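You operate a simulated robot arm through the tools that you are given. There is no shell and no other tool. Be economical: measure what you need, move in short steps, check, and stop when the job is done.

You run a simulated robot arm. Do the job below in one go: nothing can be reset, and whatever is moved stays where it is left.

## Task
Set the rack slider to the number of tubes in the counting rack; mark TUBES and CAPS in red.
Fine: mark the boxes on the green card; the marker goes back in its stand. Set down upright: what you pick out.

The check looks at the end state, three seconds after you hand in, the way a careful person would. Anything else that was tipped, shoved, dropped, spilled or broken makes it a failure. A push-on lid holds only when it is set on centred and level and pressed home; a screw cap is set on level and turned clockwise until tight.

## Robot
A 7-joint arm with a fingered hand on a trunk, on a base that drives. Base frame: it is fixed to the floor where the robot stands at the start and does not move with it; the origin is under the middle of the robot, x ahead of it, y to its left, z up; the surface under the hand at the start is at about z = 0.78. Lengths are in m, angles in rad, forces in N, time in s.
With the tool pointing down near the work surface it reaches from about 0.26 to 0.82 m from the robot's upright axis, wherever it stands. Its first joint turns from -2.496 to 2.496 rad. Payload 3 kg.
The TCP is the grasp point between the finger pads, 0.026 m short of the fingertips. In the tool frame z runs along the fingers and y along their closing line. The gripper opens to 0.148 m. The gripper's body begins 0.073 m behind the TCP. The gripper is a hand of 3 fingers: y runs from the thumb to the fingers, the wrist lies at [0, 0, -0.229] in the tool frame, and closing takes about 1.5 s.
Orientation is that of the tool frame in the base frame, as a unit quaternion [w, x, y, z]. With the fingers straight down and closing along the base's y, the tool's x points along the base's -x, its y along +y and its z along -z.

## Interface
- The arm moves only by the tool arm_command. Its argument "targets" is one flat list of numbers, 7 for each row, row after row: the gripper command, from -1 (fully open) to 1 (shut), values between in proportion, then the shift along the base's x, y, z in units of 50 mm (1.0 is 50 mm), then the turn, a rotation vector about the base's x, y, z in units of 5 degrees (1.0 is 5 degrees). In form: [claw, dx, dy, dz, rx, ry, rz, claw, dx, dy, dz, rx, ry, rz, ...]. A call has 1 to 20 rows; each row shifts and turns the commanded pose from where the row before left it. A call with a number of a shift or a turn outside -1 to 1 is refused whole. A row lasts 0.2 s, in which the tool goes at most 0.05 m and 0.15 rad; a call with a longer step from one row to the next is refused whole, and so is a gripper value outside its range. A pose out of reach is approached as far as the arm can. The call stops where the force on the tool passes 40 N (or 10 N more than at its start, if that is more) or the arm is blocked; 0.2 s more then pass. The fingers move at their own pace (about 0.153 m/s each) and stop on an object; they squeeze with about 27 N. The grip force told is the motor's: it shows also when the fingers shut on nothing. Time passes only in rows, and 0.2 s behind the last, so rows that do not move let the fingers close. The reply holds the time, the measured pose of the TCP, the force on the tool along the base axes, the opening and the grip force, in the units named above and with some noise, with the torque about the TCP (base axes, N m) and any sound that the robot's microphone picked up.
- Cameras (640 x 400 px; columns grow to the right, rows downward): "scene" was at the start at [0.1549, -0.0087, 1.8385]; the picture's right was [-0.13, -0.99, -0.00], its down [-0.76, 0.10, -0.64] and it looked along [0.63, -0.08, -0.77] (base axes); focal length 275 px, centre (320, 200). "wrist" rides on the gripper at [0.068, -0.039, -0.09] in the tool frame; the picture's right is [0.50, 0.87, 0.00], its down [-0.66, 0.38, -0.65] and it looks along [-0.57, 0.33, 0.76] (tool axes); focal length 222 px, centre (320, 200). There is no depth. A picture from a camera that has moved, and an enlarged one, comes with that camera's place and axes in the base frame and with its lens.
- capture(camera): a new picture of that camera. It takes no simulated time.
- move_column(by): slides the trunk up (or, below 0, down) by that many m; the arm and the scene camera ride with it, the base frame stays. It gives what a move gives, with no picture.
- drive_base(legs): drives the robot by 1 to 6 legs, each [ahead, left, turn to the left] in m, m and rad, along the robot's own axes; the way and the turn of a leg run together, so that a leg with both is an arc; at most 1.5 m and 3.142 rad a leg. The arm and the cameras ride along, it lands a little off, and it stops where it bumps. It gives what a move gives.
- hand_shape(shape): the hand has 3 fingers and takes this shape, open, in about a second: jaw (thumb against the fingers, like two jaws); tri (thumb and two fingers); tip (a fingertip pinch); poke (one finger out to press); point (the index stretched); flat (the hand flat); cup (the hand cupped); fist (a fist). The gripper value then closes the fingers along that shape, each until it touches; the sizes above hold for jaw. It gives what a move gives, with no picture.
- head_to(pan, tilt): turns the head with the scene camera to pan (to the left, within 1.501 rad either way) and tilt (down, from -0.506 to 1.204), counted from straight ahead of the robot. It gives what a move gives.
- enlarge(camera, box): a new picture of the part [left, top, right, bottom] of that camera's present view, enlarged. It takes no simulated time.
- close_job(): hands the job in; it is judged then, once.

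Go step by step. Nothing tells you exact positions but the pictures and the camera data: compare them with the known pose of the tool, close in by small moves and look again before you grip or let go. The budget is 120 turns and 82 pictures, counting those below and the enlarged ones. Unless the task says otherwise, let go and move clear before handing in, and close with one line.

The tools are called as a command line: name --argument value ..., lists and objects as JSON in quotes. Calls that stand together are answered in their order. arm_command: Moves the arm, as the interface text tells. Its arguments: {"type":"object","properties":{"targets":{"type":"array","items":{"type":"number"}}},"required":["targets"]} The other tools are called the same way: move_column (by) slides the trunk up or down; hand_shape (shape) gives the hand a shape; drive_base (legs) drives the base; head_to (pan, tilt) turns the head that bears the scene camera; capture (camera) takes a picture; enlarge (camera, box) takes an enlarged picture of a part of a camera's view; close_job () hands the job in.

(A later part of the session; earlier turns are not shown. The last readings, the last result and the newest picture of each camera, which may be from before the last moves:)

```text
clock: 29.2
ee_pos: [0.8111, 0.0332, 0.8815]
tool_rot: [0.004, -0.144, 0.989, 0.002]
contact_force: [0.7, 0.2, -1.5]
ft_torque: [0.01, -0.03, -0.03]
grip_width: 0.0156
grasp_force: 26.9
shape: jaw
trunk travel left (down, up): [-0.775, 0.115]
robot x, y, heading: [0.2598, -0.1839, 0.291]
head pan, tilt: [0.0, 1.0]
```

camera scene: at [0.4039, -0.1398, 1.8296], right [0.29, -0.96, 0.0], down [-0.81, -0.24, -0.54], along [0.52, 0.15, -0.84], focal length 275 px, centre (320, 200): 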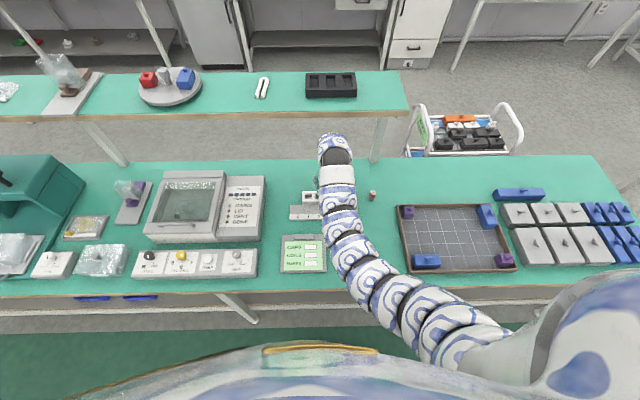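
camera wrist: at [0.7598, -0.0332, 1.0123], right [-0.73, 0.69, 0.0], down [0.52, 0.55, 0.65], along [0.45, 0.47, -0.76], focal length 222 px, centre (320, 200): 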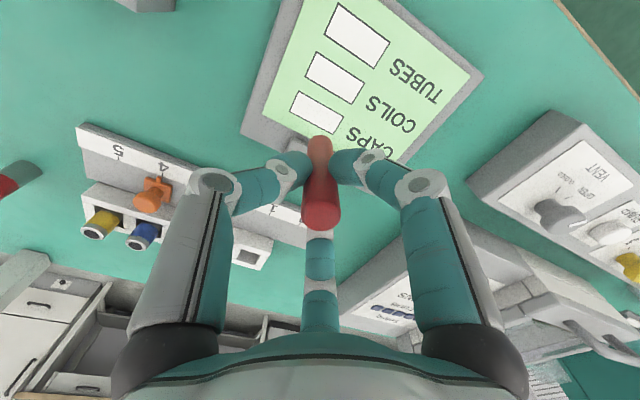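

No contact yet at 0.882, so I'll continue down.

arm_command --targets '[1, 0, 0, -0.04, 0, 0, 0, 1, 0, 0, 0, 0, 0, 0]'

arm_command --targets '[1, 0, 0, -0.03, 0, 0, 0, 1, 0, 0, 0, 0, 0, 0]'

enlarge --camera "scene" --box '[280, 220, 340, 258]'

```text
clock: 29.8
ee_pos: [0.8113, 0.0325, 0.8803]
tool_rot: [0.003, -0.145, 0.989, 0.001]
contact_force: [0.2, 0.0, -0.6]
ft_torque: [-0.01, -0.03, 0.01]
grip_width: 0.0157
grasp_force: 27.0
shape: jaw
trunk travel left (down, up): [-0.775, 0.115]
robot x, y, heading: [0.2639, -0.1845, 0.286]
head pan, tilt: [0.0, 1.0]
```

```text
clock: 30.4
ee_pos: [0.8108, 0.0332, 0.8787]
tool_rot: [0.003, -0.144, 0.99, 0.003]
contact_force: [-0.1, -0.4, 0.3]
ft_torque: [0.01, 0.02, 0.0]
grip_width: 0.0155
grasp_force: 26.9
shape: jaw
trunk travel left (down, up): [-0.775, 0.115]
robot x, y, heading: [0.2635, -0.1811, 0.292]
head pan, tilt: [0.0, 1.0]
```

```text
10.53 times, centred on (310, 239) of scene
camera zoom: at [0.4043, -0.1397, 1.8296], right [0.29, -0.96, 0.0], down [-0.81, -0.24, -0.54], along [0.52, 0.15, -0.84], focal length 2892 px, centre (425, -210)
```

zoom: 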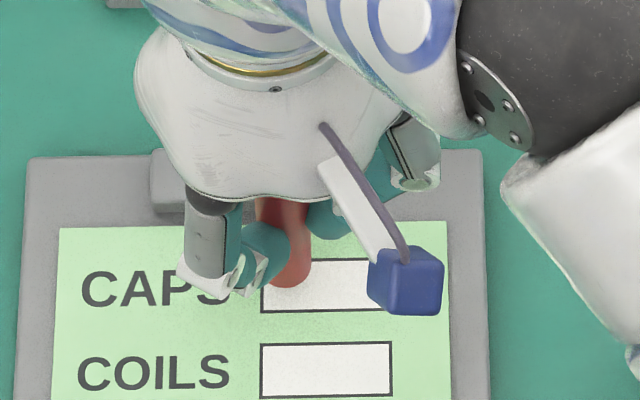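

The barrel end is still about 2 cm above the card. I'll keep stepping down.

arm_command --targets '[1, 0, 0, -0.05, 0, 0, 0, 1, 0, 0, 0, 0, 0, 0]'

arm_command --targets '[1, 0, 0, -0.04, 0, 0, 0, 1, 0, 0, 0, 0, 0, 0]'

arm_command --targets '[1, 0, 0, -0.04, 0, 0, 0, 1, 0, 0, 0, 0, 0, 0]'

```text
clock: 31.0
ee_pos: [0.8113, 0.0341, 0.8782]
tool_rot: [0.004, -0.146, 0.989, 0.003]
contact_force: [0.0, 0.8, 10.3]
ft_torque: [-0.01, -0.03, 0.0]
grip_width: 0.0154
grasp_force: 27.1
shape: jaw
trunk travel left (down, up): [-0.775, 0.115]
robot x, y, heading: [0.2637, -0.1809, 0.293]
head pan, tilt: [0.0, 1.0]
```

```text
clock: 31.6
ee_pos: [0.8112, 0.0333, 0.8767]
tool_rot: [0.005, -0.147, 0.989, 0.002]
contact_force: [0.7, -0.2, 24.9]
ft_torque: [0.02, -0.03, 0.0]
grip_width: 0.0157
grasp_force: 27.1
shape: jaw
trunk travel left (down, up): [-0.775, 0.115]
robot x, y, heading: [0.2593, -0.1821, 0.29]
head pan, tilt: [0.0, 1.0]
```

```text
clock: 32.1
ee_pos: [0.8134, 0.0355, 0.8762]
tool_rot: [0.007, -0.146, 0.989, 0.003]
contact_force: [0.0, -0.8, 30.3]
ft_torque: [-0.1, 0.04, 0.0]
grip_width: 0.0163
grasp_force: 26.9
shape: jaw
trunk travel left (down, up): [-0.775, 0.115]
robot x, y, heading: [0.2639, -0.1845, 0.292]
head pan, tilt: [0.0, 1.0]
stopped in row 2: the force on the tool passed its limit at 41 N (the readings are from after the stop); the commanded pose is now the measured one
```

The nib touches the card at TCP z of about 0.8785. I'll ease off to a light press and draw a short stroke to the right inside the CAPS box.

arm_command --targets '[1, 0, 0, 0.03, 0, 0, 0, 1, 0.0288, -0.096, 0, 0, 0, 0, 1, 0.0288, -0.096, 0, 0, 0, 0, 1, 0.0288, -0.096, 0, 0, 0, 0, 1, 0.0288, -0.096, 0, 0, 0, 0, 1, 0, 0, 0, 0, 0, 0]'

arm_command --targets '[1, 0, 0, 0.4, 0, 0, 0, 1, 0, 0, 0.4, 0, 0, 0, 1, 0, 0, 0, 0, 0, 0]'

enlarge --camera "scene" --box '[270, 225, 350, 275]'

enlarge --camera "wrist" --box '[220, 50, 420, 175]'

```text
clock: 33.5
ee_pos: [0.8179, 0.0152, 0.8761]
tool_rot: [0.004, -0.146, 0.989, 0.002]
contact_force: [-1.4, 2.7, 8.3]
ft_torque: [0.35, 0.09, 0.02]
grip_width: 0.0153
grasp_force: 27.1
shape: jaw
trunk travel left (down, up): [-0.775, 0.115]
robot x, y, heading: [0.264, -0.1855, 0.289]
head pan, tilt: [0.0, 1.0]
```

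```text
clock: 34.4
ee_pos: [0.8198, 0.0151, 0.9155]
tool_rot: [0.005, -0.145, 0.989, 0.002]
contact_force: [1.0, -1.0, 0.4]
ft_torque: [-0.04, 0.0, 0.01]
grip_width: 0.0146
grasp_force: 27.0
shape: jaw
trunk travel left (down, up): [-0.775, 0.115]
robot x, y, heading: [0.2645, -0.1842, 0.291]
head pan, tilt: [0.0, 1.0]
```

```text
8.00 times, centred on (310, 250) of scene
camera zoom: at [0.4043, -0.1398, 1.8296], right [0.29, -0.96, 0.0], down [-0.81, -0.24, -0.54], along [0.52, 0.15, -0.84], focal length 2198 px, centre (400, -200)
```

zoom: 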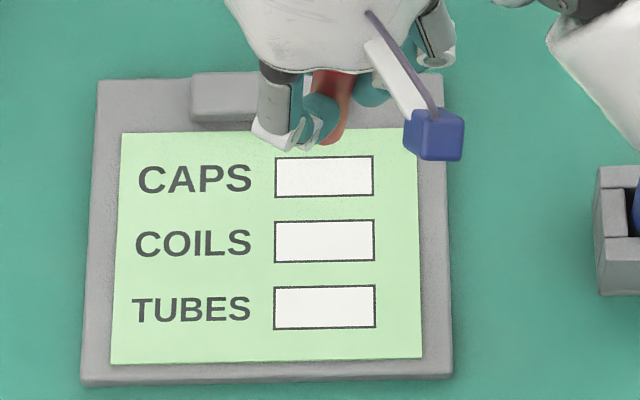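

```text
3.20 times, centred on (320, 112) of wrist
camera zoom: at [0.7652, -0.0424, 1.004], right [-0.73, 0.69, 0.0], down [0.51, 0.55, 0.66], along [0.46, 0.48, -0.75], focal length 711 px, centre (320, 480)
```

zoom: 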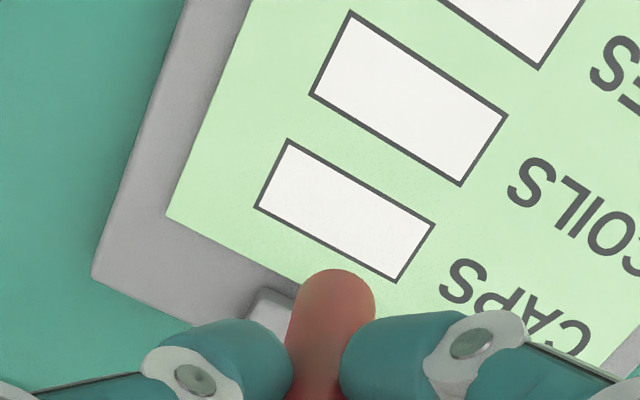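

A light stroke left no mark either. I need to see the working end, so I'll raise the hand and tilt it to show the marker's tip to the head camera.

arm_command --targets '[1, 0, 0, 0.9, 0, 0, 0, 1, 0, 0, 0.9, 0, 0, 0, 1, 0, 0, 0.9, -0.288, 0.957, 0, 1, 0, 0, 0, -0.288, 0.957, 0, 1, 0, 0, 0, -0.288, 0.957, 0, 1, 0, 0, 0, -0.288, 0.957, 0, 1, 0, 0, 0, -0.288, 0.957, 0, 1, 0, 0, 0, -0.288, 0.957, 0, 1, 0, 0, 0, -0.288, 0.957, 0, 1, 0, 0, 0, -0.288, 0.957, 0, 1, 0, 0, 0, 0, 0, 0]'

capture --camera "scene"

```text
clock: 36.8
ee_pos: [0.7415, -0.0237, 0.9129]
tool_rot: [-0.287, -0.136, 0.948, -0.036]
contact_force: [0.3, 0.7, -0.6]
ft_torque: [0.0, 0.01, -0.05]
grip_width: 0.0147
grasp_force: 27.3
shape: jaw
out of reach, approached as far as the arm can: row 3, 4, 5, 6, 7, 8, 9, 10
trunk travel left (down, up): [-0.775, 0.115]
robot x, y, heading: [0.2653, -0.1825, 0.297]
head pan, tilt: [0.0, 1.0]
```

```text
39 pictures are left
camera scene: at [0.4043, -0.1395, 1.8296], right [0.29, -0.96, 0.0], down [-0.81, -0.24, -0.54], along [0.52, 0.15, -0.84], focal length 275 px, centre (320, 200)
```

scene: 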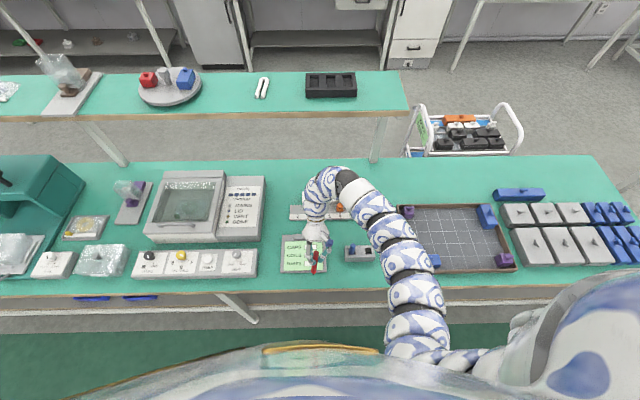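

enlarge --camera "scene" --box '[295, 240, 335, 280]'

```text
10.00 times, centred on (315, 260) of scene
camera zoom: at [0.4043, -0.1395, 1.8296], right [0.29, -0.96, 0.0], down [-0.81, -0.24, -0.54], along [0.52, 0.15, -0.84], focal length 2747 px, centre (370, -400)
```

zoom: 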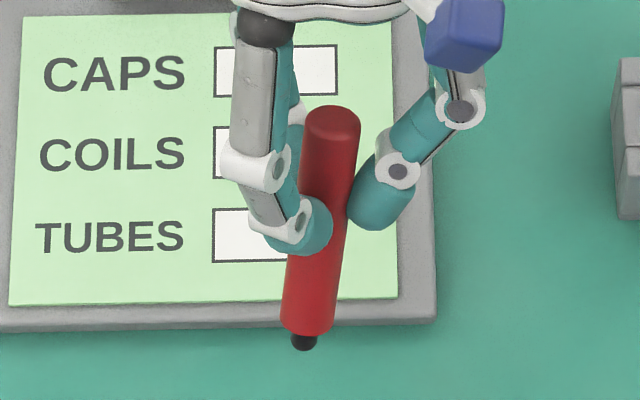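

The marker has a dark nib and no cap. It stuck to the card and pivoted in the grip instead of sliding, so I'll straighten the hand and use much lighter pressure.

arm_command --targets '[1, 0.2, 0.14, 0.06, 0.276, -0.919, 0, 1, 0.2, 0.14, 0.06, 0.276, -0.919, 0, 1, 0.2, 0.14, 0.06, 0.276, -0.919, 0, 1, 0.2, 0.14, 0.06, 0.276, -0.919, 0, 1, 0.2, 0.14, 0.06, 0.276, -0.919, 0, 1, 0.2, 0.14, 0.06, 0.276, -0.919, 0, 1, 0.2, 0.14, 0.06, 0.276, -0.919, 0, 1, 0, 0, 0, 0, 0, 0]'

capture --camera "wrist"

```text
clock: 38.5
ee_pos: [0.811, 0.0252, 0.9351]
tool_rot: [-0.023, -0.144, 0.989, 0.002]
contact_force: [0.1, 0.3, 0.2]
ft_torque: [0.01, -0.01, 0.0]
grip_width: 0.0148
grasp_force: 26.6
shape: jaw
trunk travel left (down, up): [-0.775, 0.115]
robot x, y, heading: [0.2622, -0.1866, 0.287]
head pan, tilt: [0.0, 1.0]
```

```text
37 pictures are left
camera wrist: at [0.7635, -0.0297, 1.027], right [-0.73, 0.69, 0.03], down [0.55, 0.55, 0.63], along [0.41, 0.47, -0.78], focal length 222 px, centre (320, 200)
```

wrist: 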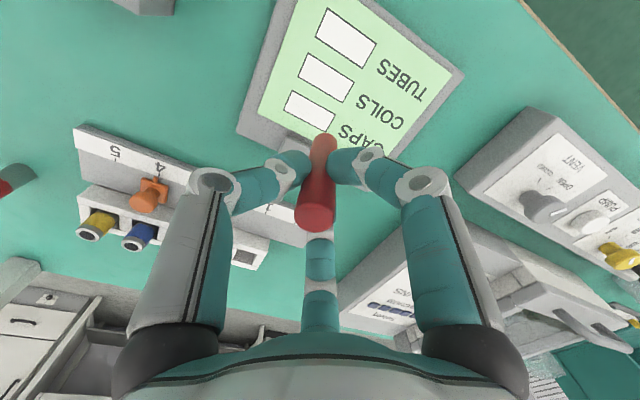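

The marker leans a few degrees toward -u in the grip. I'll level the hand, go to the right part of the CAPS box, and come down to just above contact.

arm_command --targets '[1, 0.164, -0.392, 0, 0.15, -0.51, 0, 1, 0, 0, -0.5, 0, 0, 0, 1, 0, 0, -0.4, 0, 0, 0, 1, 0, 0, 0, 0, 0, 0]'

arm_command --targets '[1, 0, 0, -0.1, 0, 0, 0, 1, 0, 0, 0, 0, 0, 0]'

arm_command --targets '[1, 0, 0, -0.08, 0, 0, 0, 1, 0, 0, 0, 0, 0, 0]'

enlarge --camera "scene" --box '[285, 225, 335, 256]'

```text
clock: 39.5
ee_pos: [0.8209, 0.006, 0.8896]
tool_rot: [-0.001, -0.145, 0.989, 0.006]
contact_force: [-0.4, -0.3, -0.7]
ft_torque: [0.0, 0.0, 0.02]
grip_width: 0.0148
grasp_force: 26.7
shape: jaw
trunk travel left (down, up): [-0.775, 0.115]
robot x, y, heading: [0.266, -0.1848, 0.289]
head pan, tilt: [0.0, 1.0]
```

```text
clock: 40.1
ee_pos: [0.8194, 0.0062, 0.8847]
tool_rot: [-0.001, -0.145, 0.989, 0.006]
contact_force: [0.4, -0.3, -0.9]
ft_torque: [0.01, 0.03, 0.02]
grip_width: 0.0151
grasp_force: 26.9
shape: jaw
trunk travel left (down, up): [-0.775, 0.115]
robot x, y, heading: [0.2609, -0.1845, 0.29]
head pan, tilt: [0.0, 1.0]
```

```text
clock: 40.8
ee_pos: [0.8199, 0.0048, 0.8802]
tool_rot: [-0.001, -0.145, 0.989, 0.005]
contact_force: [0.2, 0.4, 0.5]
ft_torque: [0.06, -0.01, -0.01]
grip_width: 0.0147
grasp_force: 27.1
shape: jaw
trunk travel left (down, up): [-0.775, 0.115]
robot x, y, heading: [0.2626, -0.1857, 0.289]
head pan, tilt: [0.0, 1.0]
```

```text
12.80 times, centred on (310, 240) of scene
camera zoom: at [0.4043, -0.1398, 1.8296], right [0.29, -0.96, 0.0], down [-0.81, -0.24, -0.54], along [0.52, 0.15, -0.84], focal length 3516 px, centre (448, -318)
```

zoom: 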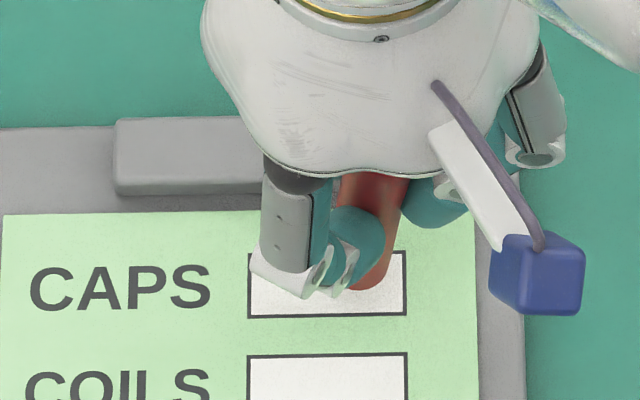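

The nib is just above the right half of the CAPS box. I'll touch lightly first and then stroke left.

arm_command --targets '[1, 0, 0, -0.04, 0, 0, 0, 1, 0, 0, 0, 0, 0, 0]'

```text
clock: 41.4
ee_pos: [0.8202, 0.0052, 0.8771]
tool_rot: [-0.001, -0.145, 0.989, 0.006]
contact_force: [0.1, 0.1, 0.4]
ft_torque: [0.02, 0.02, 0.02]
grip_width: 0.0149
grasp_force: 27.1
shape: jaw
trunk travel left (down, up): [-0.775, 0.115]
robot x, y, heading: [0.2647, -0.1852, 0.295]
head pan, tilt: [0.0, 1.0]
```

arm_command --targets '[1, 0, 0, -0.02, 0, 0, 0, 1, 0, 0, 0, 0, 0, 0]'

arm_command --targets '[1, 0, 0, -0.02, 0, 0, 0, 1, 0, 0, 0, 0, 0, 0]'

arm_command --targets '[1, 0, 0, -0.02, 0, 0, 0, 1, 0, 0, 0, 0, 0, 0]'

```text
clock: 42.0
ee_pos: [0.8206, 0.0063, 0.8786]
tool_rot: [-0.001, -0.146, 0.989, 0.006]
contact_force: [0.3, 0.1, 7.9]
ft_torque: [-0.02, -0.02, 0.01]
grip_width: 0.0151
grasp_force: 26.6
shape: jaw
trunk travel left (down, up): [-0.775, 0.115]
robot x, y, heading: [0.2624, -0.1871, 0.293]
head pan, tilt: [0.0, 1.0]
```

```text
clock: 42.5
ee_pos: [0.8209, 0.0051, 0.8766]
tool_rot: [-0.001, -0.144, 0.99, 0.005]
contact_force: [0.4, -0.8, 15.6]
ft_torque: [-0.02, -0.01, -0.01]
grip_width: 0.0147
grasp_force: 27.0
shape: jaw
trunk travel left (down, up): [-0.775, 0.115]
robot x, y, heading: [0.2665, -0.1841, 0.29]
head pan, tilt: [0.0, 1.0]
```

```text
clock: 43.1
ee_pos: [0.8196, 0.0051, 0.8759]
tool_rot: [0.0, -0.145, 0.989, 0.006]
contact_force: [-0.1, -1.6, 28.5]
ft_torque: [0.0, -0.07, -0.04]
grip_width: 0.0155
grasp_force: 26.9
shape: jaw
trunk travel left (down, up): [-0.775, 0.115]
robot x, y, heading: [0.261, -0.1862, 0.29]
head pan, tilt: [0.0, 1.0]
```

Contact stiffness is roughly 8–10 N per mm. I'll raise about 2 mm to leave a few newtons and stroke left 22 mm.

arm_command --targets '[1, 0, 0, 0.045, 0, 0, 0, 1, -0.0158, 0.0526, 0, 0, 0, 0, 1, -0.0158, 0.0526, 0, 0, 0, 0, 1, -0.0158, 0.0526, 0, 0, 0, 0, 1, -0.0158, 0.0526, 0, 0, 0, 0, 1, -0.0158, 0.0526, 0, 0, 0, 0, 1, -0.0158, 0.0526, 0, 0, 0, 0, 1, -0.0158, 0.0526, 0, 0, 0, 0, 1, -0.0158, 0.0526, 0, 0, 0, 0, 1, 0, 0, 0, 0, 0, 0]'

arm_command --targets '[1, 0, 0, 0.4, 0, 0, 0, 1, 0, 0, 0.4, 0, 0, 0, 1, 0, 0, 0.4, 0, 0, 0, 1, 0, 0, 0, 0, 0, 0]'

enlarge --camera "scene" --box '[270, 225, 350, 275]'

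```text
clock: 45.4
ee_pos: [0.8156, 0.0258, 0.8765]
tool_rot: [-0.001, -0.145, 0.989, 0.006]
contact_force: [1.0, -3.2, 12.4]
ft_torque: [-0.27, -0.07, -0.01]
grip_width: 0.0155
grasp_force: 27.3
shape: jaw
trunk travel left (down, up): [-0.775, 0.115]
robot x, y, heading: [0.2631, -0.1821, 0.289]
head pan, tilt: [0.0, 1.0]
```

```text
clock: 46.4
ee_pos: [0.8149, 0.0276, 0.9382]
tool_rot: [-0.002, -0.145, 0.989, 0.006]
contact_force: [-0.3, 0.0, -0.9]
ft_torque: [-0.03, 0.02, 0.01]
grip_width: 0.0149
grasp_force: 27.1
shape: jaw
trunk travel left (down, up): [-0.775, 0.115]
robot x, y, heading: [0.2627, -0.1833, 0.295]
head pan, tilt: [0.0, 1.0]
```

```text
8.00 times, centred on (310, 250) of scene
camera zoom: at [0.4044, -0.1396, 1.8296], right [0.29, -0.96, 0.0], down [-0.81, -0.24, -0.54], along [0.52, 0.15, -0.84], focal length 2198 px, centre (400, -200)
```

zoom: 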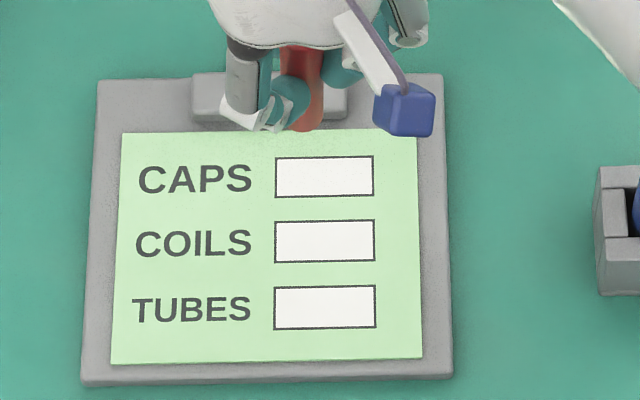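

Still no visible stroke. I'll look at the CAPS box at higher zoom before deciding what to change.

enlarge --camera "scene" --box '[300, 242, 320, 254]'

enlarge --camera "wrist" --box '[260, 60, 400, 160]'

```text
16.00 times, centred on (310, 248) of scene
camera zoom: at [0.4044, -0.1396, 1.8296], right [0.29, -0.96, 0.0], down [-0.81, -0.24, -0.54], along [0.52, 0.15, -0.84], focal length 4395 px, centre (480, -568)
```

zoom: 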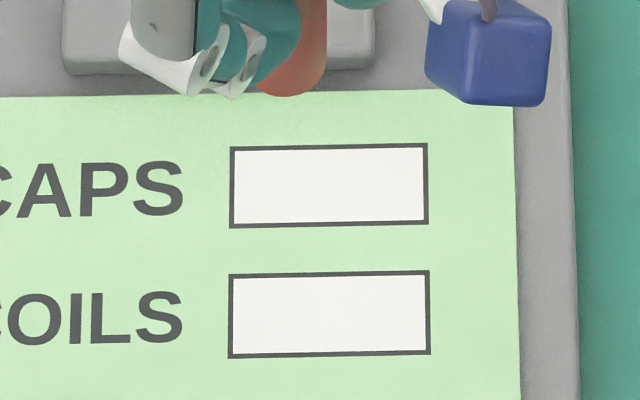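

```text
4.00 times, centred on (330, 110) of wrist
camera zoom: at [0.7617, -0.0308, 1.0269], right [-0.73, 0.69, 0.01], down [0.52, 0.54, 0.66], along [0.45, 0.48, -0.75], focal length 888 px, centre (280, 560)
```

zoom: 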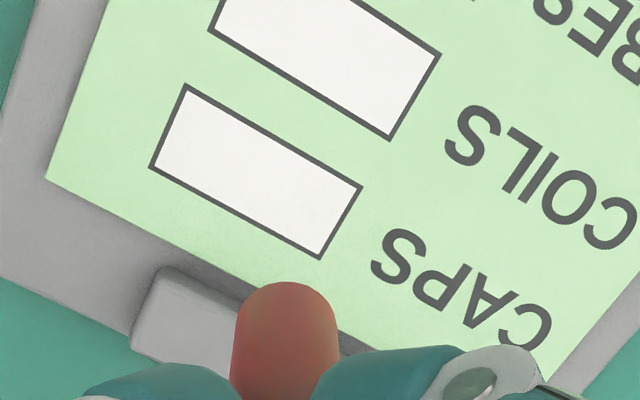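

The torque reading puts the contact on the nib, 84 mm below the TCP on the paper, but the short dabs left no ink. I'll try a longer back-and-forth stroke with light, continuous contact.

arm_command --targets '[1, -0.012, -0.108, -0.5, 0, 0, 0, 1, 0, 0, -0.5, 0, 0, 0, 1, 0, 0, -0.16, 0, 0, 0, 1, 0, 0, 0, 0, 0, 0]'

arm_command --targets '[1, 0, 0, -0.03, 0, 0, 0, 1, 0, 0, 0, 0, 0, 0]'

arm_command --targets '[1, 0, 0, -0.02, 0, 0, 0, 1, 0, 0, 0, 0, 0, 0]'

```text
clock: 47.4
ee_pos: [0.8134, 0.0211, 0.8788]
tool_rot: [-0.001, -0.145, 0.989, 0.006]
contact_force: [0.6, -0.1, -1.7]
ft_torque: [0.01, -0.01, 0.01]
grip_width: 0.0152
grasp_force: 27.1
shape: jaw
trunk travel left (down, up): [-0.775, 0.115]
robot x, y, heading: [0.2606, -0.1836, 0.293]
head pan, tilt: [0.0, 1.0]
```

```text
clock: 48.0
ee_pos: [0.8131, 0.0203, 0.8781]
tool_rot: [-0.002, -0.145, 0.989, 0.005]
contact_force: [0.9, -0.4, 0.4]
ft_torque: [-0.02, -0.01, 0.02]
grip_width: 0.0149
grasp_force: 27.1
shape: jaw
trunk travel left (down, up): [-0.775, 0.115]
robot x, y, heading: [0.2666, -0.1838, 0.289]
head pan, tilt: [0.0, 1.0]
```

```text
clock: 48.5
ee_pos: [0.8138, 0.0208, 0.8769]
tool_rot: [-0.001, -0.145, 0.989, 0.005]
contact_force: [0.8, 0.8, 5.8]
ft_torque: [0.01, -0.02, 0.01]
grip_width: 0.0152
grasp_force: 26.7
shape: jaw
trunk travel left (down, up): [-0.775, 0.115]
robot x, y, heading: [0.2588, -0.1844, 0.291]
head pan, tilt: [0.0, 1.0]
```

Contact is light at 5.8 N. Next comes the back-and-forth stroke.

arm_command --targets '[1, 0.0403, -0.134, 0, 0, 0, 0, 1, 0.0403, -0.134, 0, 0, 0, 0, 1, -0.0403, 0.134, 0, 0, 0, 0, 1, -0.0403, 0.134, 0, 0, 0, 0, 1, -0.0403, 0.134, 0, 0, 0, 0, 1, -0.0403, 0.134, 0, 0, 0, 0, 1, 0.0403, -0.134, 0, 0, 0, 0, 1, 0.0403, -0.134, 0, 0, 0, 0, 1, 0.0403, -0.134, 0, 0, 0, 0, 1, 0.0403, -0.134, 0, 0, 0, 0, 1, -0.0403, 0.134, 0, 0, 0, 0, 1, -0.0403, 0.134, 0, 0, 0, 0, 1, 0, 0, 0, 0, 0, 0]'

enlarge --camera "scene" --box '[290, 235, 330, 260]'

```text
clock: 51.4
ee_pos: [0.8142, 0.0207, 0.8763]
tool_rot: [-0.001, -0.144, 0.99, 0.006]
contact_force: [0.5, -3.0, 13.4]
ft_torque: [-0.19, -0.06, -0.01]
grip_width: 0.0159
grasp_force: 26.6
shape: jaw
trunk travel left (down, up): [-0.775, 0.115]
robot x, y, heading: [0.2615, -0.1838, 0.284]
head pan, tilt: [0.0, 1.0]
```

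```text
16.00 times, centred on (310, 248) of scene
camera zoom: at [0.4033, -0.1405, 1.8298], right [0.29, -0.96, 0.0], down [-0.81, -0.24, -0.54], along [0.52, 0.15, -0.84], focal length 4395 px, centre (480, -560)
```

zoom: 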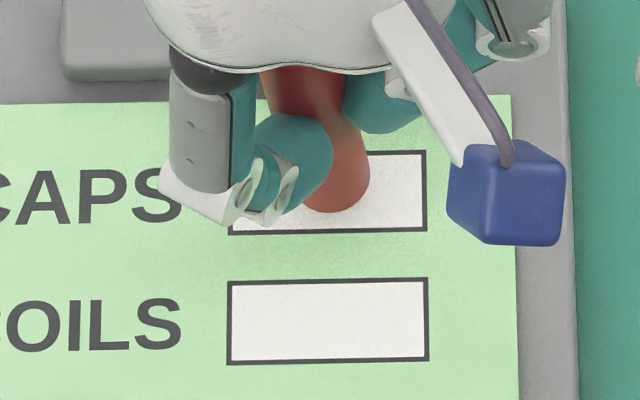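

The nib stays inside the box. I'll lift and check for ink.

arm_command --targets '[1, 0, 0, 0.4, 0, 0, 0, 1, 0, 0, 0.5, 0, 0, 0, 1, 0, 0, 0.4, 0, 0, 0, 1, 0, 0, 0, 0, 0, 0]'

enlarge --camera "scene" --box '[270, 225, 350, 275]'

```text
clock: 52.4
ee_pos: [0.8124, 0.0228, 0.9418]
tool_rot: [-0.001, -0.145, 0.989, 0.005]
contact_force: [0.2, 0.5, 0.3]
ft_torque: [0.0, -0.01, 0.03]
grip_width: 0.0151
grasp_force: 26.7
shape: jaw
trunk travel left (down, up): [-0.775, 0.115]
robot x, y, heading: [0.263, -0.1871, 0.29]
head pan, tilt: [0.0, 1.0]
```

```text
8.00 times, centred on (310, 250) of scene
camera zoom: at [0.4044, -0.1396, 1.8296], right [0.29, -0.96, 0.0], down [-0.81, -0.24, -0.54], along [0.52, 0.15, -0.84], focal length 2198 px, centre (400, -200)
```

zoom: 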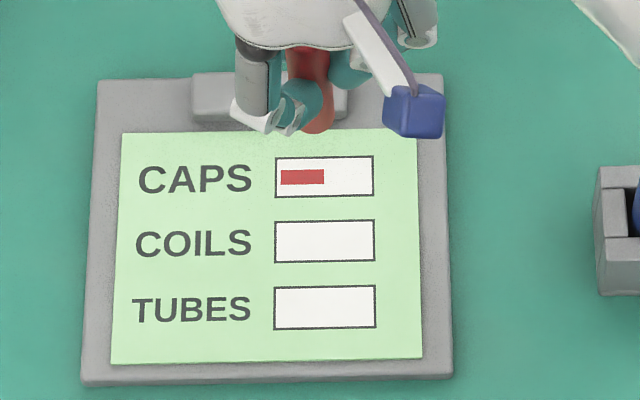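

A red mark has now appeared in the CAPS box, and it looks like ink builds up with stroke length. I'll repeat the stroke to make it clear.

arm_command --targets '[1, 0.03, -0.03, -0.5, 0, 0, 0, 1, 0, 0, -0.5, 0, 0, 0, 1, 0, 0, -0.27, 0, 0, 0, 1, 0, 0, 0, 0, 0, 0]'

arm_command --targets '[1, 0, 0, -0.02, 0, 0, 0, 1, 0, 0, 0, 0, 0, 0]'

```text
clock: 53.4
ee_pos: [0.8143, 0.0197, 0.8769]
tool_rot: [0.0, -0.144, 0.989, 0.006]
contact_force: [-0.9, -0.5, -0.3]
ft_torque: [0.0, 0.01, 0.02]
grip_width: 0.0153
grasp_force: 27.0
shape: jaw
trunk travel left (down, up): [-0.775, 0.115]
robot x, y, heading: [0.2606, -0.185, 0.294]
head pan, tilt: [0.0, 1.0]
```

```text
clock: 54.0
ee_pos: [0.8151, 0.0184, 0.877]
tool_rot: [-0.001, -0.144, 0.99, 0.006]
contact_force: [-0.1, -1.1, 0.3]
ft_torque: [0.0, 0.0, 0.01]
grip_width: 0.0154
grasp_force: 27.0
shape: jaw
trunk travel left (down, up): [-0.775, 0.115]
robot x, y, heading: [0.2605, -0.1862, 0.293]
head pan, tilt: [0.0, 1.0]
```

arm_command --targets '[1, 0, 0, -0.03, 0, 0, 0, 1, 0.0403, -0.134, 0, 0, 0, 0, 1, 0.0403, -0.134, 0, 0, 0, 0, 1, -0.0403, 0.134, 0, 0, 0, 0, 1, -0.0403, 0.134, 0, 0, 0, 0, 1, -0.0403, 0.134, 0, 0, 0, 0, 1, -0.0403, 0.134, 0, 0, 0, 0, 1, 0.0403, -0.134, 0, 0, 0, 0, 1, 0.0403, -0.134, 0, 0, 0, 0, 1, 0.0403, -0.134, 0, 0, 0, 0, 1, 0.0403, -0.134, 0, 0, 0, 0, 1, -0.0403, 0.134, 0, 0, 0, 0, 1, -0.0403, 0.134, 0, 0, 0, 0, 1, 0, 0, 0, 0, 0, 0]'

arm_command --targets '[1, 0, 0, 0.4, 0, 0, 0, 1, 0, 0, 0.5, 0, 0, 0, 1, 0, 0, 0.4, 0, 0, 0, 1, 0, 0, 0, 0, 0, 0]'

enlarge --camera "scene" --box '[270, 225, 350, 275]'

```text
clock: 57.0
ee_pos: [0.8138, 0.02, 0.8761]
tool_rot: [-0.002, -0.144, 0.99, 0.006]
contact_force: [-0.4, 0.0, -0.4]
ft_torque: [0.01, -0.01, 0.01]
grip_width: 0.0102
grasp_force: 26.6
shape: jaw
trunk travel left (down, up): [-0.775, 0.115]
robot x, y, heading: [0.2655, -0.1813, 0.288]
head pan, tilt: [0.0, 1.0]
```

```text
clock: 58.0
ee_pos: [0.8132, 0.0197, 0.9409]
tool_rot: [-0.001, -0.145, 0.989, 0.006]
contact_force: [0.1, 1.0, 0.1]
ft_torque: [0.06, 0.01, -0.01]
grip_width: 0.0102
grasp_force: 26.4
shape: jaw
trunk travel left (down, up): [-0.775, 0.115]
robot x, y, heading: [0.2611, -0.1828, 0.295]
head pan, tilt: [0.0, 1.0]
```

```text
8.00 times, centred on (310, 250) of scene
camera zoom: at [0.4043, -0.1397, 1.8296], right [0.29, -0.96, 0.0], down [-0.81, -0.24, -0.54], along [0.52, 0.15, -0.84], focal length 2198 px, centre (400, -200)
```

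zoom: 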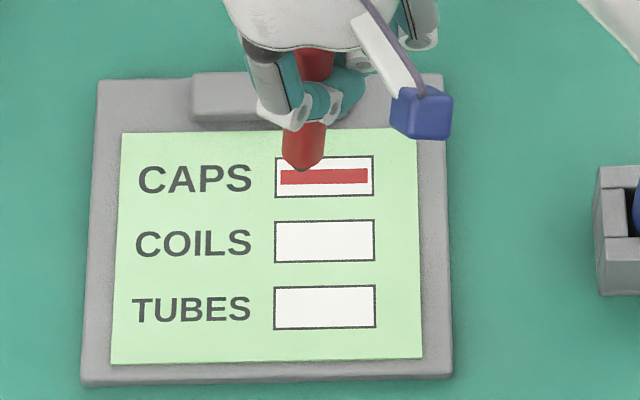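

CAPS is fully marked. But the grip width dropped to 0.010 and the marker has swung in the fingers, so I'll check it before moving.

capture --camera "wrist"

enlarge --camera "scene" --box '[295, 222, 335, 247]'

```text
29 pictures are left
camera wrist: at [0.7611, -0.0381, 1.0299], right [-0.73, 0.69, 0.01], down [0.52, 0.54, 0.66], along [0.45, 0.48, -0.75], focal length 222 px, centre (320, 200)
```

wrist: 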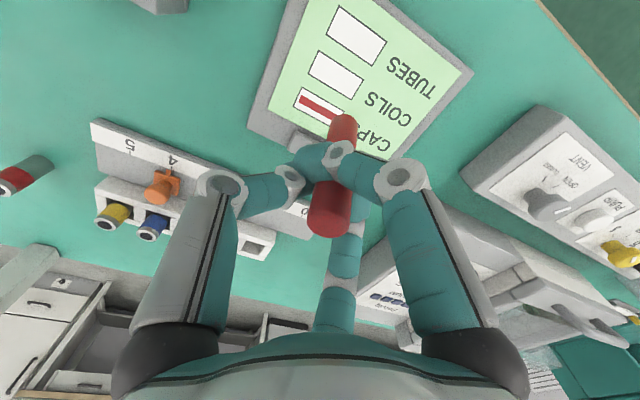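

```text
16.00 times, centred on (315, 234) of scene
camera zoom: at [0.4043, -0.1397, 1.8296], right [0.29, -0.96, 0.0], down [-0.81, -0.24, -0.54], along [0.52, 0.15, -0.84], focal length 4395 px, centre (400, -352)
```

zoom: 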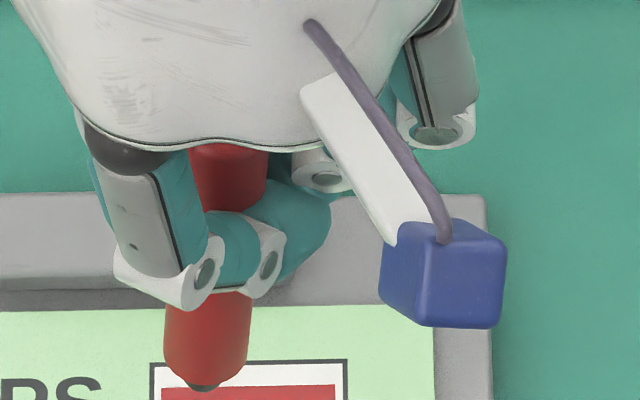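

CAPS is done, but the marker slid down in the fingers and tilted about 15°. I won't risk a drop: I'll rotate the hand so the marker is vertical again, then return it to its stand and regrip.

arm_command --targets '[1, 0, 0, 0.4, 0, 0, 0, 1, 0, 0, 0.4, 0.144, -0.478, 0, 1, 0, 0, 0, 0.144, -0.478, 0, 1, 0, 0, 0, 0.144, -0.478, 0, 1, 0, 0, 0, 0.144, -0.478, 0, 1, 0, 0, 0, 0.144, -0.478, 0, 1, 0, 0, 0, 0.144, -0.478, 0, 1, 0, 0, 0, 0, 0, 0]'

capture --camera "wrist"

enlarge --camera "scene" --box '[285, 215, 345, 252]'

```text
clock: 59.8
ee_pos: [0.815, 0.0193, 0.9804]
tool_rot: [0.127, -0.143, 0.981, 0.024]
contact_force: [-0.3, -0.2, -0.1]
ft_torque: [0.02, -0.01, 0.0]
grip_width: 0.0103
grasp_force: 27.1
shape: jaw
trunk travel left (down, up): [-0.775, 0.115]
robot x, y, heading: [0.26, -0.185, 0.289]
head pan, tilt: [0.0, 1.0]
```

```text
27 pictures are left
camera wrist: at [0.7421, -0.0441, 1.0495], right [-0.71, 0.69, -0.12], down [0.34, 0.49, 0.8], along [0.61, 0.53, -0.58], focal length 222 px, centre (320, 200)
```

wrist: 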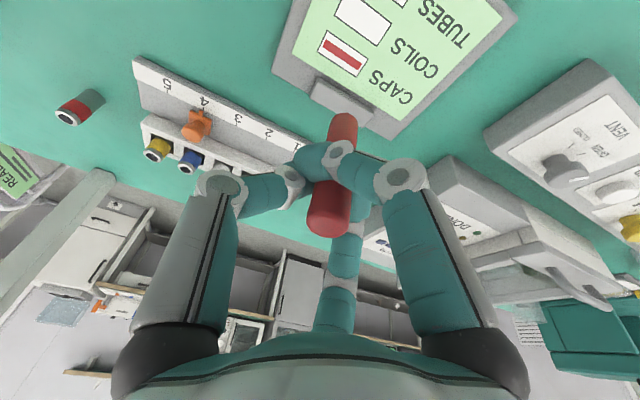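

```text
10.67 times, centred on (315, 234) of scene
camera zoom: at [0.4044, -0.1397, 1.8296], right [0.29, -0.96, 0.0], down [-0.81, -0.24, -0.54], along [0.52, 0.15, -0.84], focal length 2930 px, centre (373, -157)
```

zoom: 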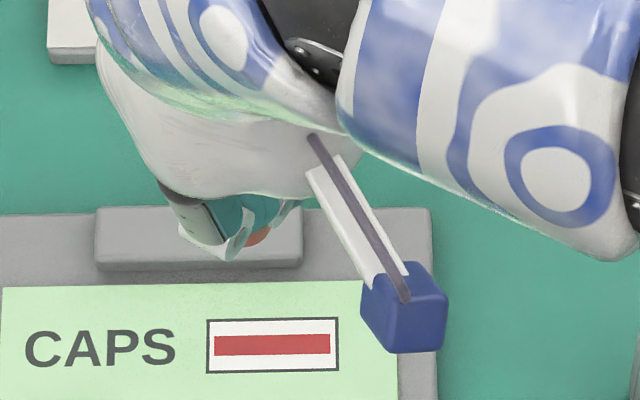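

The marker is near vertical again and hasn't shifted further. I'll carry it round behind the blue marker to over its slot.

arm_command --targets '[1, 0.277, -0.5405, 0, 0, 0, 0, 1, 0.277, -0.5405, 0, 0, 0, 0, 1, 0.277, -0.5405, 0, 0, 0, 0, 1, 0.277, -0.5405, 0, 0, 0, 0, 1, 0.277, -0.5405, 0, 0, 0, 0, 1, 0.277, -0.5405, 0, 0, 0, 0, 1, 0.277, -0.5405, 0, 0, 0, 0, 1, 0.277, -0.5405, 0, 0, 0, 0, 1, -0.426, -0.128, 0, 0, 0, 0, 1, -0.426, -0.128, 0, 0, 0, 0, 1, -0.426, -0.128, 0, 0, 0, 0, 1, -0.426, -0.128, 0, 0, 0, 0, 1, 0, 0, 0, 0, 0, 0]'

capture --camera "wrist"

enlarge --camera "scene" --box '[330, 220, 390, 258]'

```text
clock: 62.5
ee_pos: [0.8456, -0.2213, 0.976]
tool_rot: [0.127, -0.144, 0.981, 0.024]
contact_force: [1.2, -0.6, -0.4]
ft_torque: [-0.01, 0.01, -0.04]
grip_width: 0.0097
grasp_force: 26.6
shape: jaw
out of reach, approached as far as the arm can: row 12
trunk travel left (down, up): [-0.775, 0.115]
robot x, y, heading: [0.2614, -0.1849, 0.29]
head pan, tilt: [0.0, 1.0]
```

```text
25 pictures are left
camera wrist: at [0.7727, -0.2844, 1.0446], right [-0.71, 0.69, -0.12], down [0.34, 0.49, 0.8], along [0.61, 0.53, -0.58], focal length 222 px, centre (320, 200)
```

wrist: 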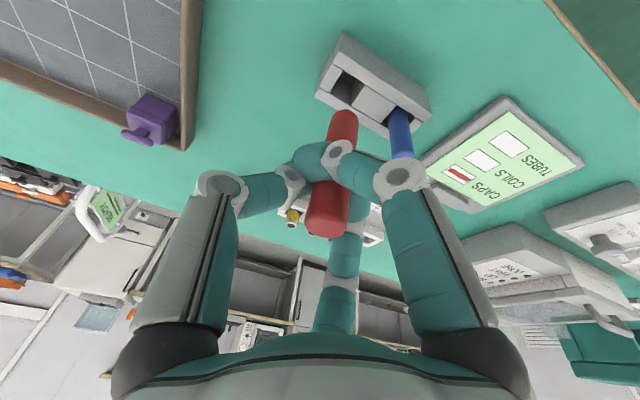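

```text
10.53 times, centred on (360, 239) of scene
camera zoom: at [0.4045, -0.1397, 1.8296], right [0.29, -0.96, 0.0], down [-0.81, -0.24, -0.54], along [0.52, 0.15, -0.84], focal length 2892 px, centre (-101, -210)
```

zoom: 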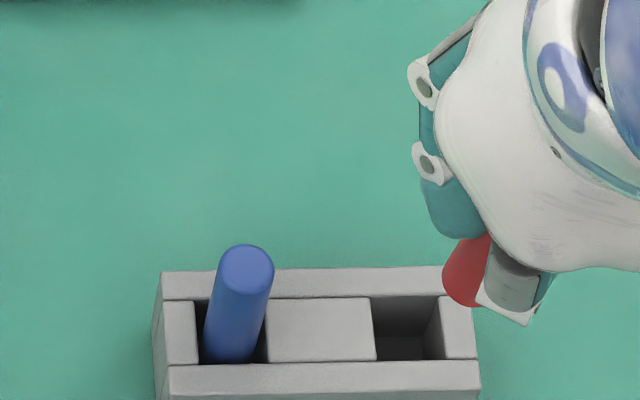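

Triangulating from both cameras, the marker's end is at (n 0.743, u 0.447) and the slot centre at (n 0.758, u 0.439). I'll shift by that difference, lower partly and check again.

arm_command --targets '[1, 0.216, 0.252, 0, 0, 0, 0, 1, 0, 0, -0.4, 0, 0, 0, 1, 0, 0, -0.4, 0, 0, 0, 1, 0, 0, 0, 0, 0, 0]'

enlarge --camera "wrist" --box '[270, 60, 430, 160]'

enlarge --camera "scene" --box '[330, 220, 390, 258]'

```text
clock: 63.5
ee_pos: [0.8577, -0.2082, 0.9371]
tool_rot: [0.127, -0.144, 0.981, 0.024]
contact_force: [-0.2, 0.8, 0.5]
ft_torque: [0.0, 0.03, 0.03]
grip_width: 0.0099
grasp_force: 27.4
shape: jaw
trunk travel left (down, up): [-0.775, 0.115]
robot x, y, heading: [0.2621, -0.1785, 0.292]
head pan, tilt: [0.0, 1.0]
```

```text
4.00 times, centred on (350, 110) of wrist
camera zoom: at [0.7844, -0.2721, 1.0057], right [-0.71, 0.69, -0.12], down [0.34, 0.49, 0.8], along [0.61, 0.53, -0.58], focal length 888 px, centre (200, 560)
```

zoom: 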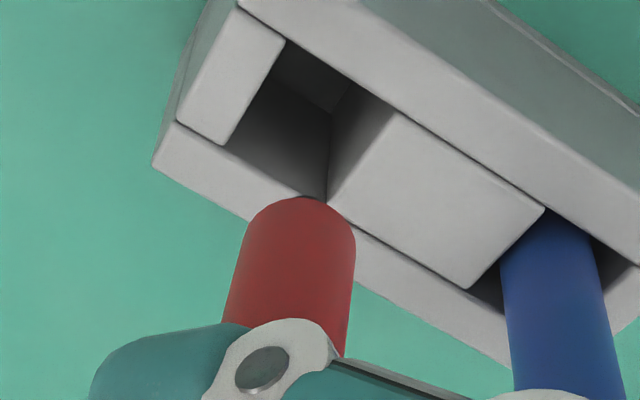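

```text
10.53 times, centred on (360, 239) of scene
camera zoom: at [0.4043, -0.1399, 1.8296], right [0.29, -0.96, 0.0], down [-0.81, -0.24, -0.54], along [0.52, 0.15, -0.84], focal length 2892 px, centre (-101, -210)
```

zoom: 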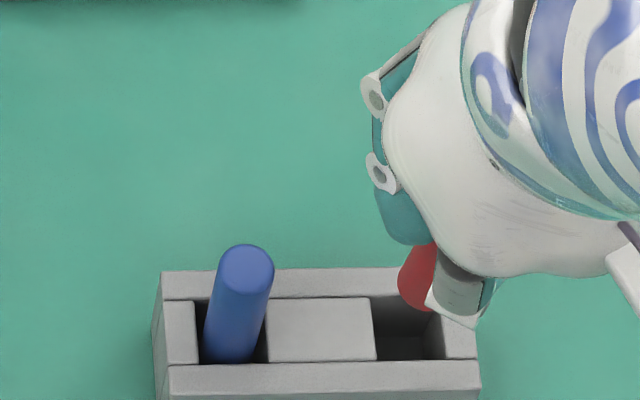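

Both views agree that the marker will drop into its slot. I'll lower it in steps.

arm_command --targets '[1, 0.006, -0.02, -0.3, 0, 0, 0, 1, 0, 0, -0.3, 0, 0, 0, 1, 0, 0, 0, 0, 0, 0]'

enlarge --camera "wrist" --box '[270, 60, 430, 160]'

```text
clock: 64.3
ee_pos: [0.8569, -0.2094, 0.9087]
tool_rot: [0.127, -0.145, 0.981, 0.025]
contact_force: [-0.4, 0.3, -0.3]
ft_torque: [-0.02, 0.02, -0.01]
grip_width: 0.0102
grasp_force: 26.6
shape: jaw
trunk travel left (down, up): [-0.775, 0.115]
robot x, y, heading: [0.2634, -0.1847, 0.287]
head pan, tilt: [0.0, 1.0]
```

```text
4.00 times, centred on (350, 110) of wrist
camera zoom: at [0.7848, -0.2724, 0.9766], right [-0.71, 0.69, -0.12], down [0.34, 0.49, 0.8], along [0.61, 0.53, -0.58], focal length 888 px, centre (200, 560)
```

zoom: 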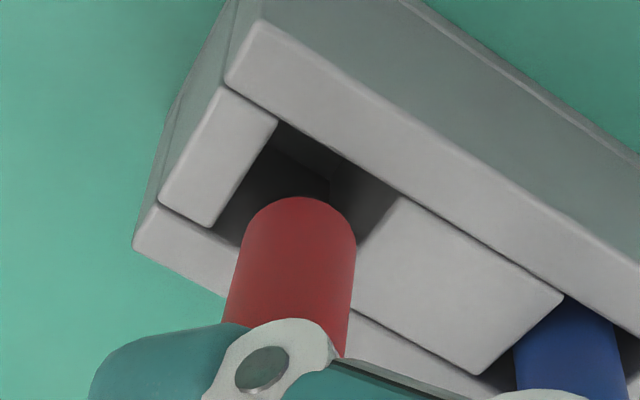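

The nib is entering the slot cleanly. I'll continue down.

arm_command --targets '[1, 0, 0, -0.2, 0, 0, 0, 1, 0, 0, -0.14, 0, 0, 0, 1, 0, 0, 0, 0, 0, 0]'

arm_command --targets '[1, 0, 0, -0.08, 0, 0, 0, 1, 0, 0, 0, 0, 0, 0]'

enlarge --camera "wrist" --box '[250, 50, 450, 250]'

```text
clock: 65.2
ee_pos: [0.8571, -0.2089, 0.89]
tool_rot: [0.128, -0.145, 0.981, 0.025]
contact_force: [-0.9, -0.3, 0.2]
ft_torque: [-0.01, -0.01, 0.03]
grip_width: 0.0098
grasp_force: 26.8
shape: jaw
trunk travel left (down, up): [-0.775, 0.115]
robot x, y, heading: [0.2604, -0.1804, 0.289]
head pan, tilt: [0.0, 1.0]
```

```text
clock: 65.8
ee_pos: [0.8578, -0.2087, 0.8861]
tool_rot: [0.128, -0.144, 0.981, 0.025]
contact_force: [-0.3, 0.0, -0.3]
ft_torque: [0.02, 0.04, 0.0]
grip_width: 0.0099
grasp_force: 27.5
shape: jaw
trunk travel left (down, up): [-0.775, 0.115]
robot x, y, heading: [0.2627, -0.1855, 0.293]
head pan, tilt: [0.0, 1.0]
```

```text
2.00 times, centred on (350, 150) of wrist
camera zoom: at [0.7848, -0.2724, 0.9547], right [-0.71, 0.69, -0.12], down [0.34, 0.49, 0.8], along [0.61, 0.53, -0.58], focal length 444 px, centre (260, 300)
```

zoom: 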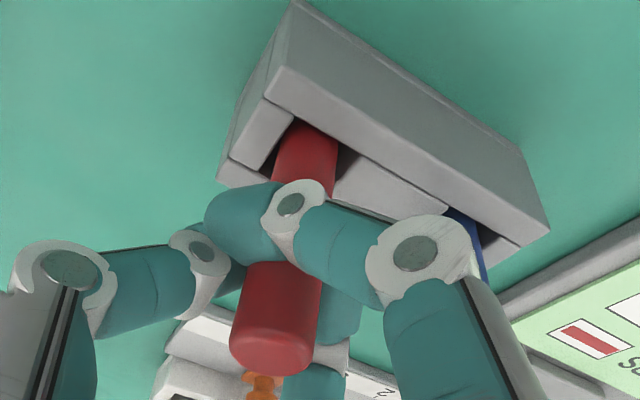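

The marker is well into the slot with no contact yet. A few millimetres more to reach the floor.

arm_command --targets '[1, 0, 0, -0.06, 0, 0, 0, 1, 0, 0, 0, 0, 0, 0]'

arm_command --targets '[1, 0, 0, -0.06, 0, 0, 0, 1, 0, 0, 0, 0, 0, 0]'

arm_command --targets '[1, 0, 0, -0.06, 0, 0, 0, 1, 0, 0, 0, 0, 0, 0]'

```text
clock: 66.3
ee_pos: [0.8571, -0.2096, 0.8826]
tool_rot: [0.127, -0.144, 0.981, 0.025]
contact_force: [-0.5, -1.3, -0.8]
ft_torque: [0.0, -0.01, 0.01]
grip_width: 0.0096
grasp_force: 27.2
shape: jaw
trunk travel left (down, up): [-0.775, 0.115]
robot x, y, heading: [0.2617, -0.1872, 0.286]
head pan, tilt: [0.0, 1.0]
```

```text
clock: 67.0
ee_pos: [0.8567, -0.2094, 0.8789]
tool_rot: [0.127, -0.145, 0.981, 0.025]
contact_force: [0.2, 0.0, 0.4]
ft_torque: [0.01, 0.0, 0.03]
grip_width: 0.0099
grasp_force: 26.5
shape: jaw
trunk travel left (down, up): [-0.775, 0.115]
robot x, y, heading: [0.2639, -0.1837, 0.28]
head pan, tilt: [0.0, 1.0]
```

```text
clock: 67.5
ee_pos: [0.8568, -0.2081, 0.8771]
tool_rot: [0.127, -0.145, 0.981, 0.025]
contact_force: [-0.1, 0.0, -0.6]
ft_torque: [-0.02, -0.01, 0.0]
grip_width: 0.0098
grasp_force: 27.2
shape: jaw
trunk travel left (down, up): [-0.775, 0.115]
robot x, y, heading: [0.2606, -0.1868, 0.289]
head pan, tilt: [0.0, 1.0]
```

arm_command --targets '[1, 0, 0, -0.08, 0, 0, 0, 1, 0, 0, 0, 0, 0, 0]'

arm_command --targets '[1, 0, 0, -0.08, 0, 0, 0, 1, 0, 0, 0, 0, 0, 0]'

arm_command --targets '[1, 0, 0, -0.08, 0, 0, 0, 1, 0, 0, 0, 0, 0, 0]'

enlarge --camera "wrist" --box '[250, 50, 450, 250]'

```text
clock: 68.2
ee_pos: [0.8571, -0.2087, 0.8739]
tool_rot: [0.127, -0.144, 0.981, 0.025]
contact_force: [-0.2, 0.5, 0.5]
ft_torque: [0.01, 0.02, -0.02]
grip_width: 0.01
grasp_force: 27.1
shape: jaw
trunk travel left (down, up): [-0.775, 0.115]
robot x, y, heading: [0.265, -0.1843, 0.288]
head pan, tilt: [0.0, 1.0]
```

```text
clock: 68.8
ee_pos: [0.8577, -0.2083, 0.8684]
tool_rot: [0.128, -0.145, 0.981, 0.025]
contact_force: [0.0, -0.3, 0.6]
ft_torque: [-0.02, 0.0, 0.0]
grip_width: 0.0096
grasp_force: 27.1
shape: jaw
trunk travel left (down, up): [-0.775, 0.115]
robot x, y, heading: [0.2614, -0.1848, 0.289]
head pan, tilt: [0.0, 1.0]
```

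```text
clock: 69.3
ee_pos: [0.8581, -0.208, 0.866]
tool_rot: [0.128, -0.144, 0.981, 0.025]
contact_force: [-0.3, 0.5, 11.6]
ft_torque: [0.04, 0.06, 0.03]
grip_width: 0.01
grasp_force: 26.4
shape: jaw
trunk travel left (down, up): [-0.775, 0.115]
robot x, y, heading: [0.2579, -0.1836, 0.294]
head pan, tilt: [0.0, 1.0]
```

```text
2.00 times, centred on (350, 150) of wrist
camera zoom: at [0.7849, -0.2722, 0.9345], right [-0.71, 0.69, -0.12], down [0.34, 0.49, 0.81], along [0.61, 0.53, -0.58], focal length 444 px, centre (260, 300)
```

zoom: 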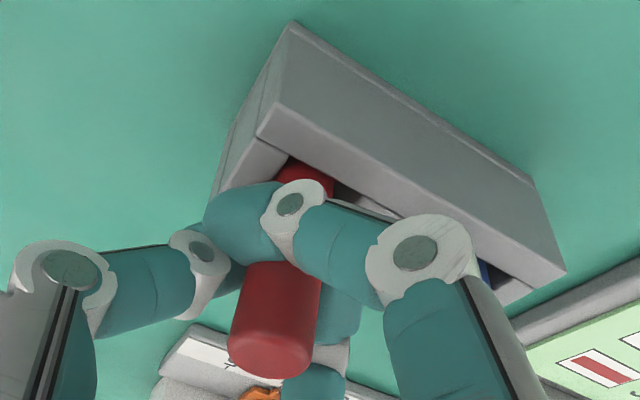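

The marker has reached the floor of the slot, so I'll release it and check.

arm_command --targets '[1, 0, 0, 0.02, 0, 0, 0, 0.6, 0, 0, 0, 0, 0, 0, 0.3, 0, 0, 0, 0, 0, 0, 0, 0, 0, 0, 0, 0, 0, 0, 0, 0, 0, 0, 0, 0]'

capture --camera "wrist"

```text
clock: 70.5
ee_pos: [0.8583, -0.2099, 0.8652]
tool_rot: [0.127, -0.144, 0.981, 0.025]
contact_force: [-0.3, -0.1, -0.7]
ft_torque: [0.03, 0.03, -0.01]
grip_width: 0.0733
grasp_force: 0.0
shape: jaw
trunk travel left (down, up): [-0.775, 0.115]
robot x, y, heading: [0.2638, -0.1842, 0.284]
head pan, tilt: [0.0, 1.0]
```

```text
18 pictures are left
camera wrist: at [0.7851, -0.2726, 0.9348], right [-0.71, 0.69, -0.12], down [0.34, 0.49, 0.8], along [0.61, 0.53, -0.58], focal length 222 px, centre (320, 200)
```

wrist: 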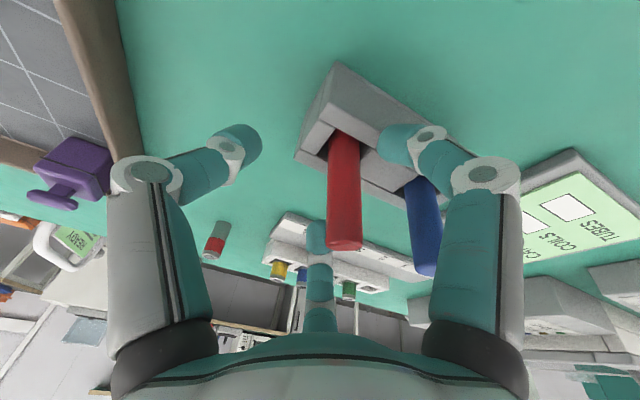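

The marker stands upright in its slot. I'll rise, straighten the hand over it, and regrip lower for a stiffer hold.

arm_command --targets '[0, 0, 0, 0.6, 0, 0, 0, 0, 0, 0, 0.6, 0, 0, 0, 0, 0, 0, 0.4, 0, 0, 0, 0, -0.042, -0.005, 0, -0.144, 0.478, 0, 0, -0.042, -0.005, 0, -0.144, 0.478, 0, 0, -0.042, -0.005, 0, -0.144, 0.478, 0, 0, -0.042, -0.005, 0, -0.144, 0.478, 0, 0, -0.042, -0.005, 0, -0.144, 0.478, 0, 0, -0.042, -0.005, 0, -0.144, 0.478, 0, 0, 0, 0, 0, 0, 0, 0]'

capture --camera "wrist"

```text
clock: 72.8
ee_pos: [0.8451, -0.2087, 0.946]
tool_rot: [-0.002, -0.144, 0.99, 0.006]
contact_force: [-0.5, 0.2, 0.0]
ft_torque: [-0.03, 0.01, 0.03]
grip_width: 0.0735
grasp_force: 0.0
shape: jaw
trunk travel left (down, up): [-0.775, 0.115]
robot x, y, heading: [0.263, -0.1836, 0.291]
head pan, tilt: [0.0, 1.0]
```

```text
17 pictures are left
camera wrist: at [0.792, -0.2669, 1.0351], right [-0.73, 0.69, 0.01], down [0.52, 0.54, 0.66], along [0.45, 0.48, -0.75], focal length 222 px, centre (320, 200)
```

wrist: 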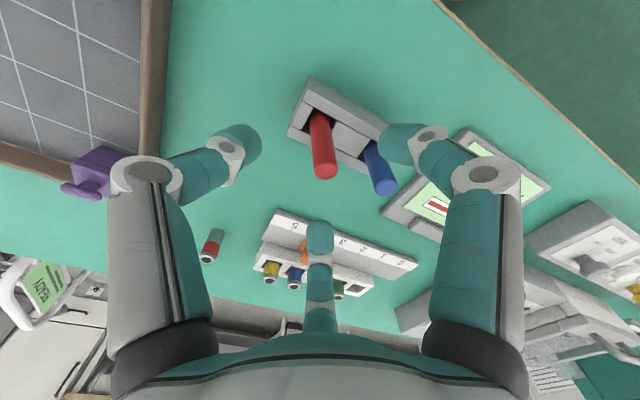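

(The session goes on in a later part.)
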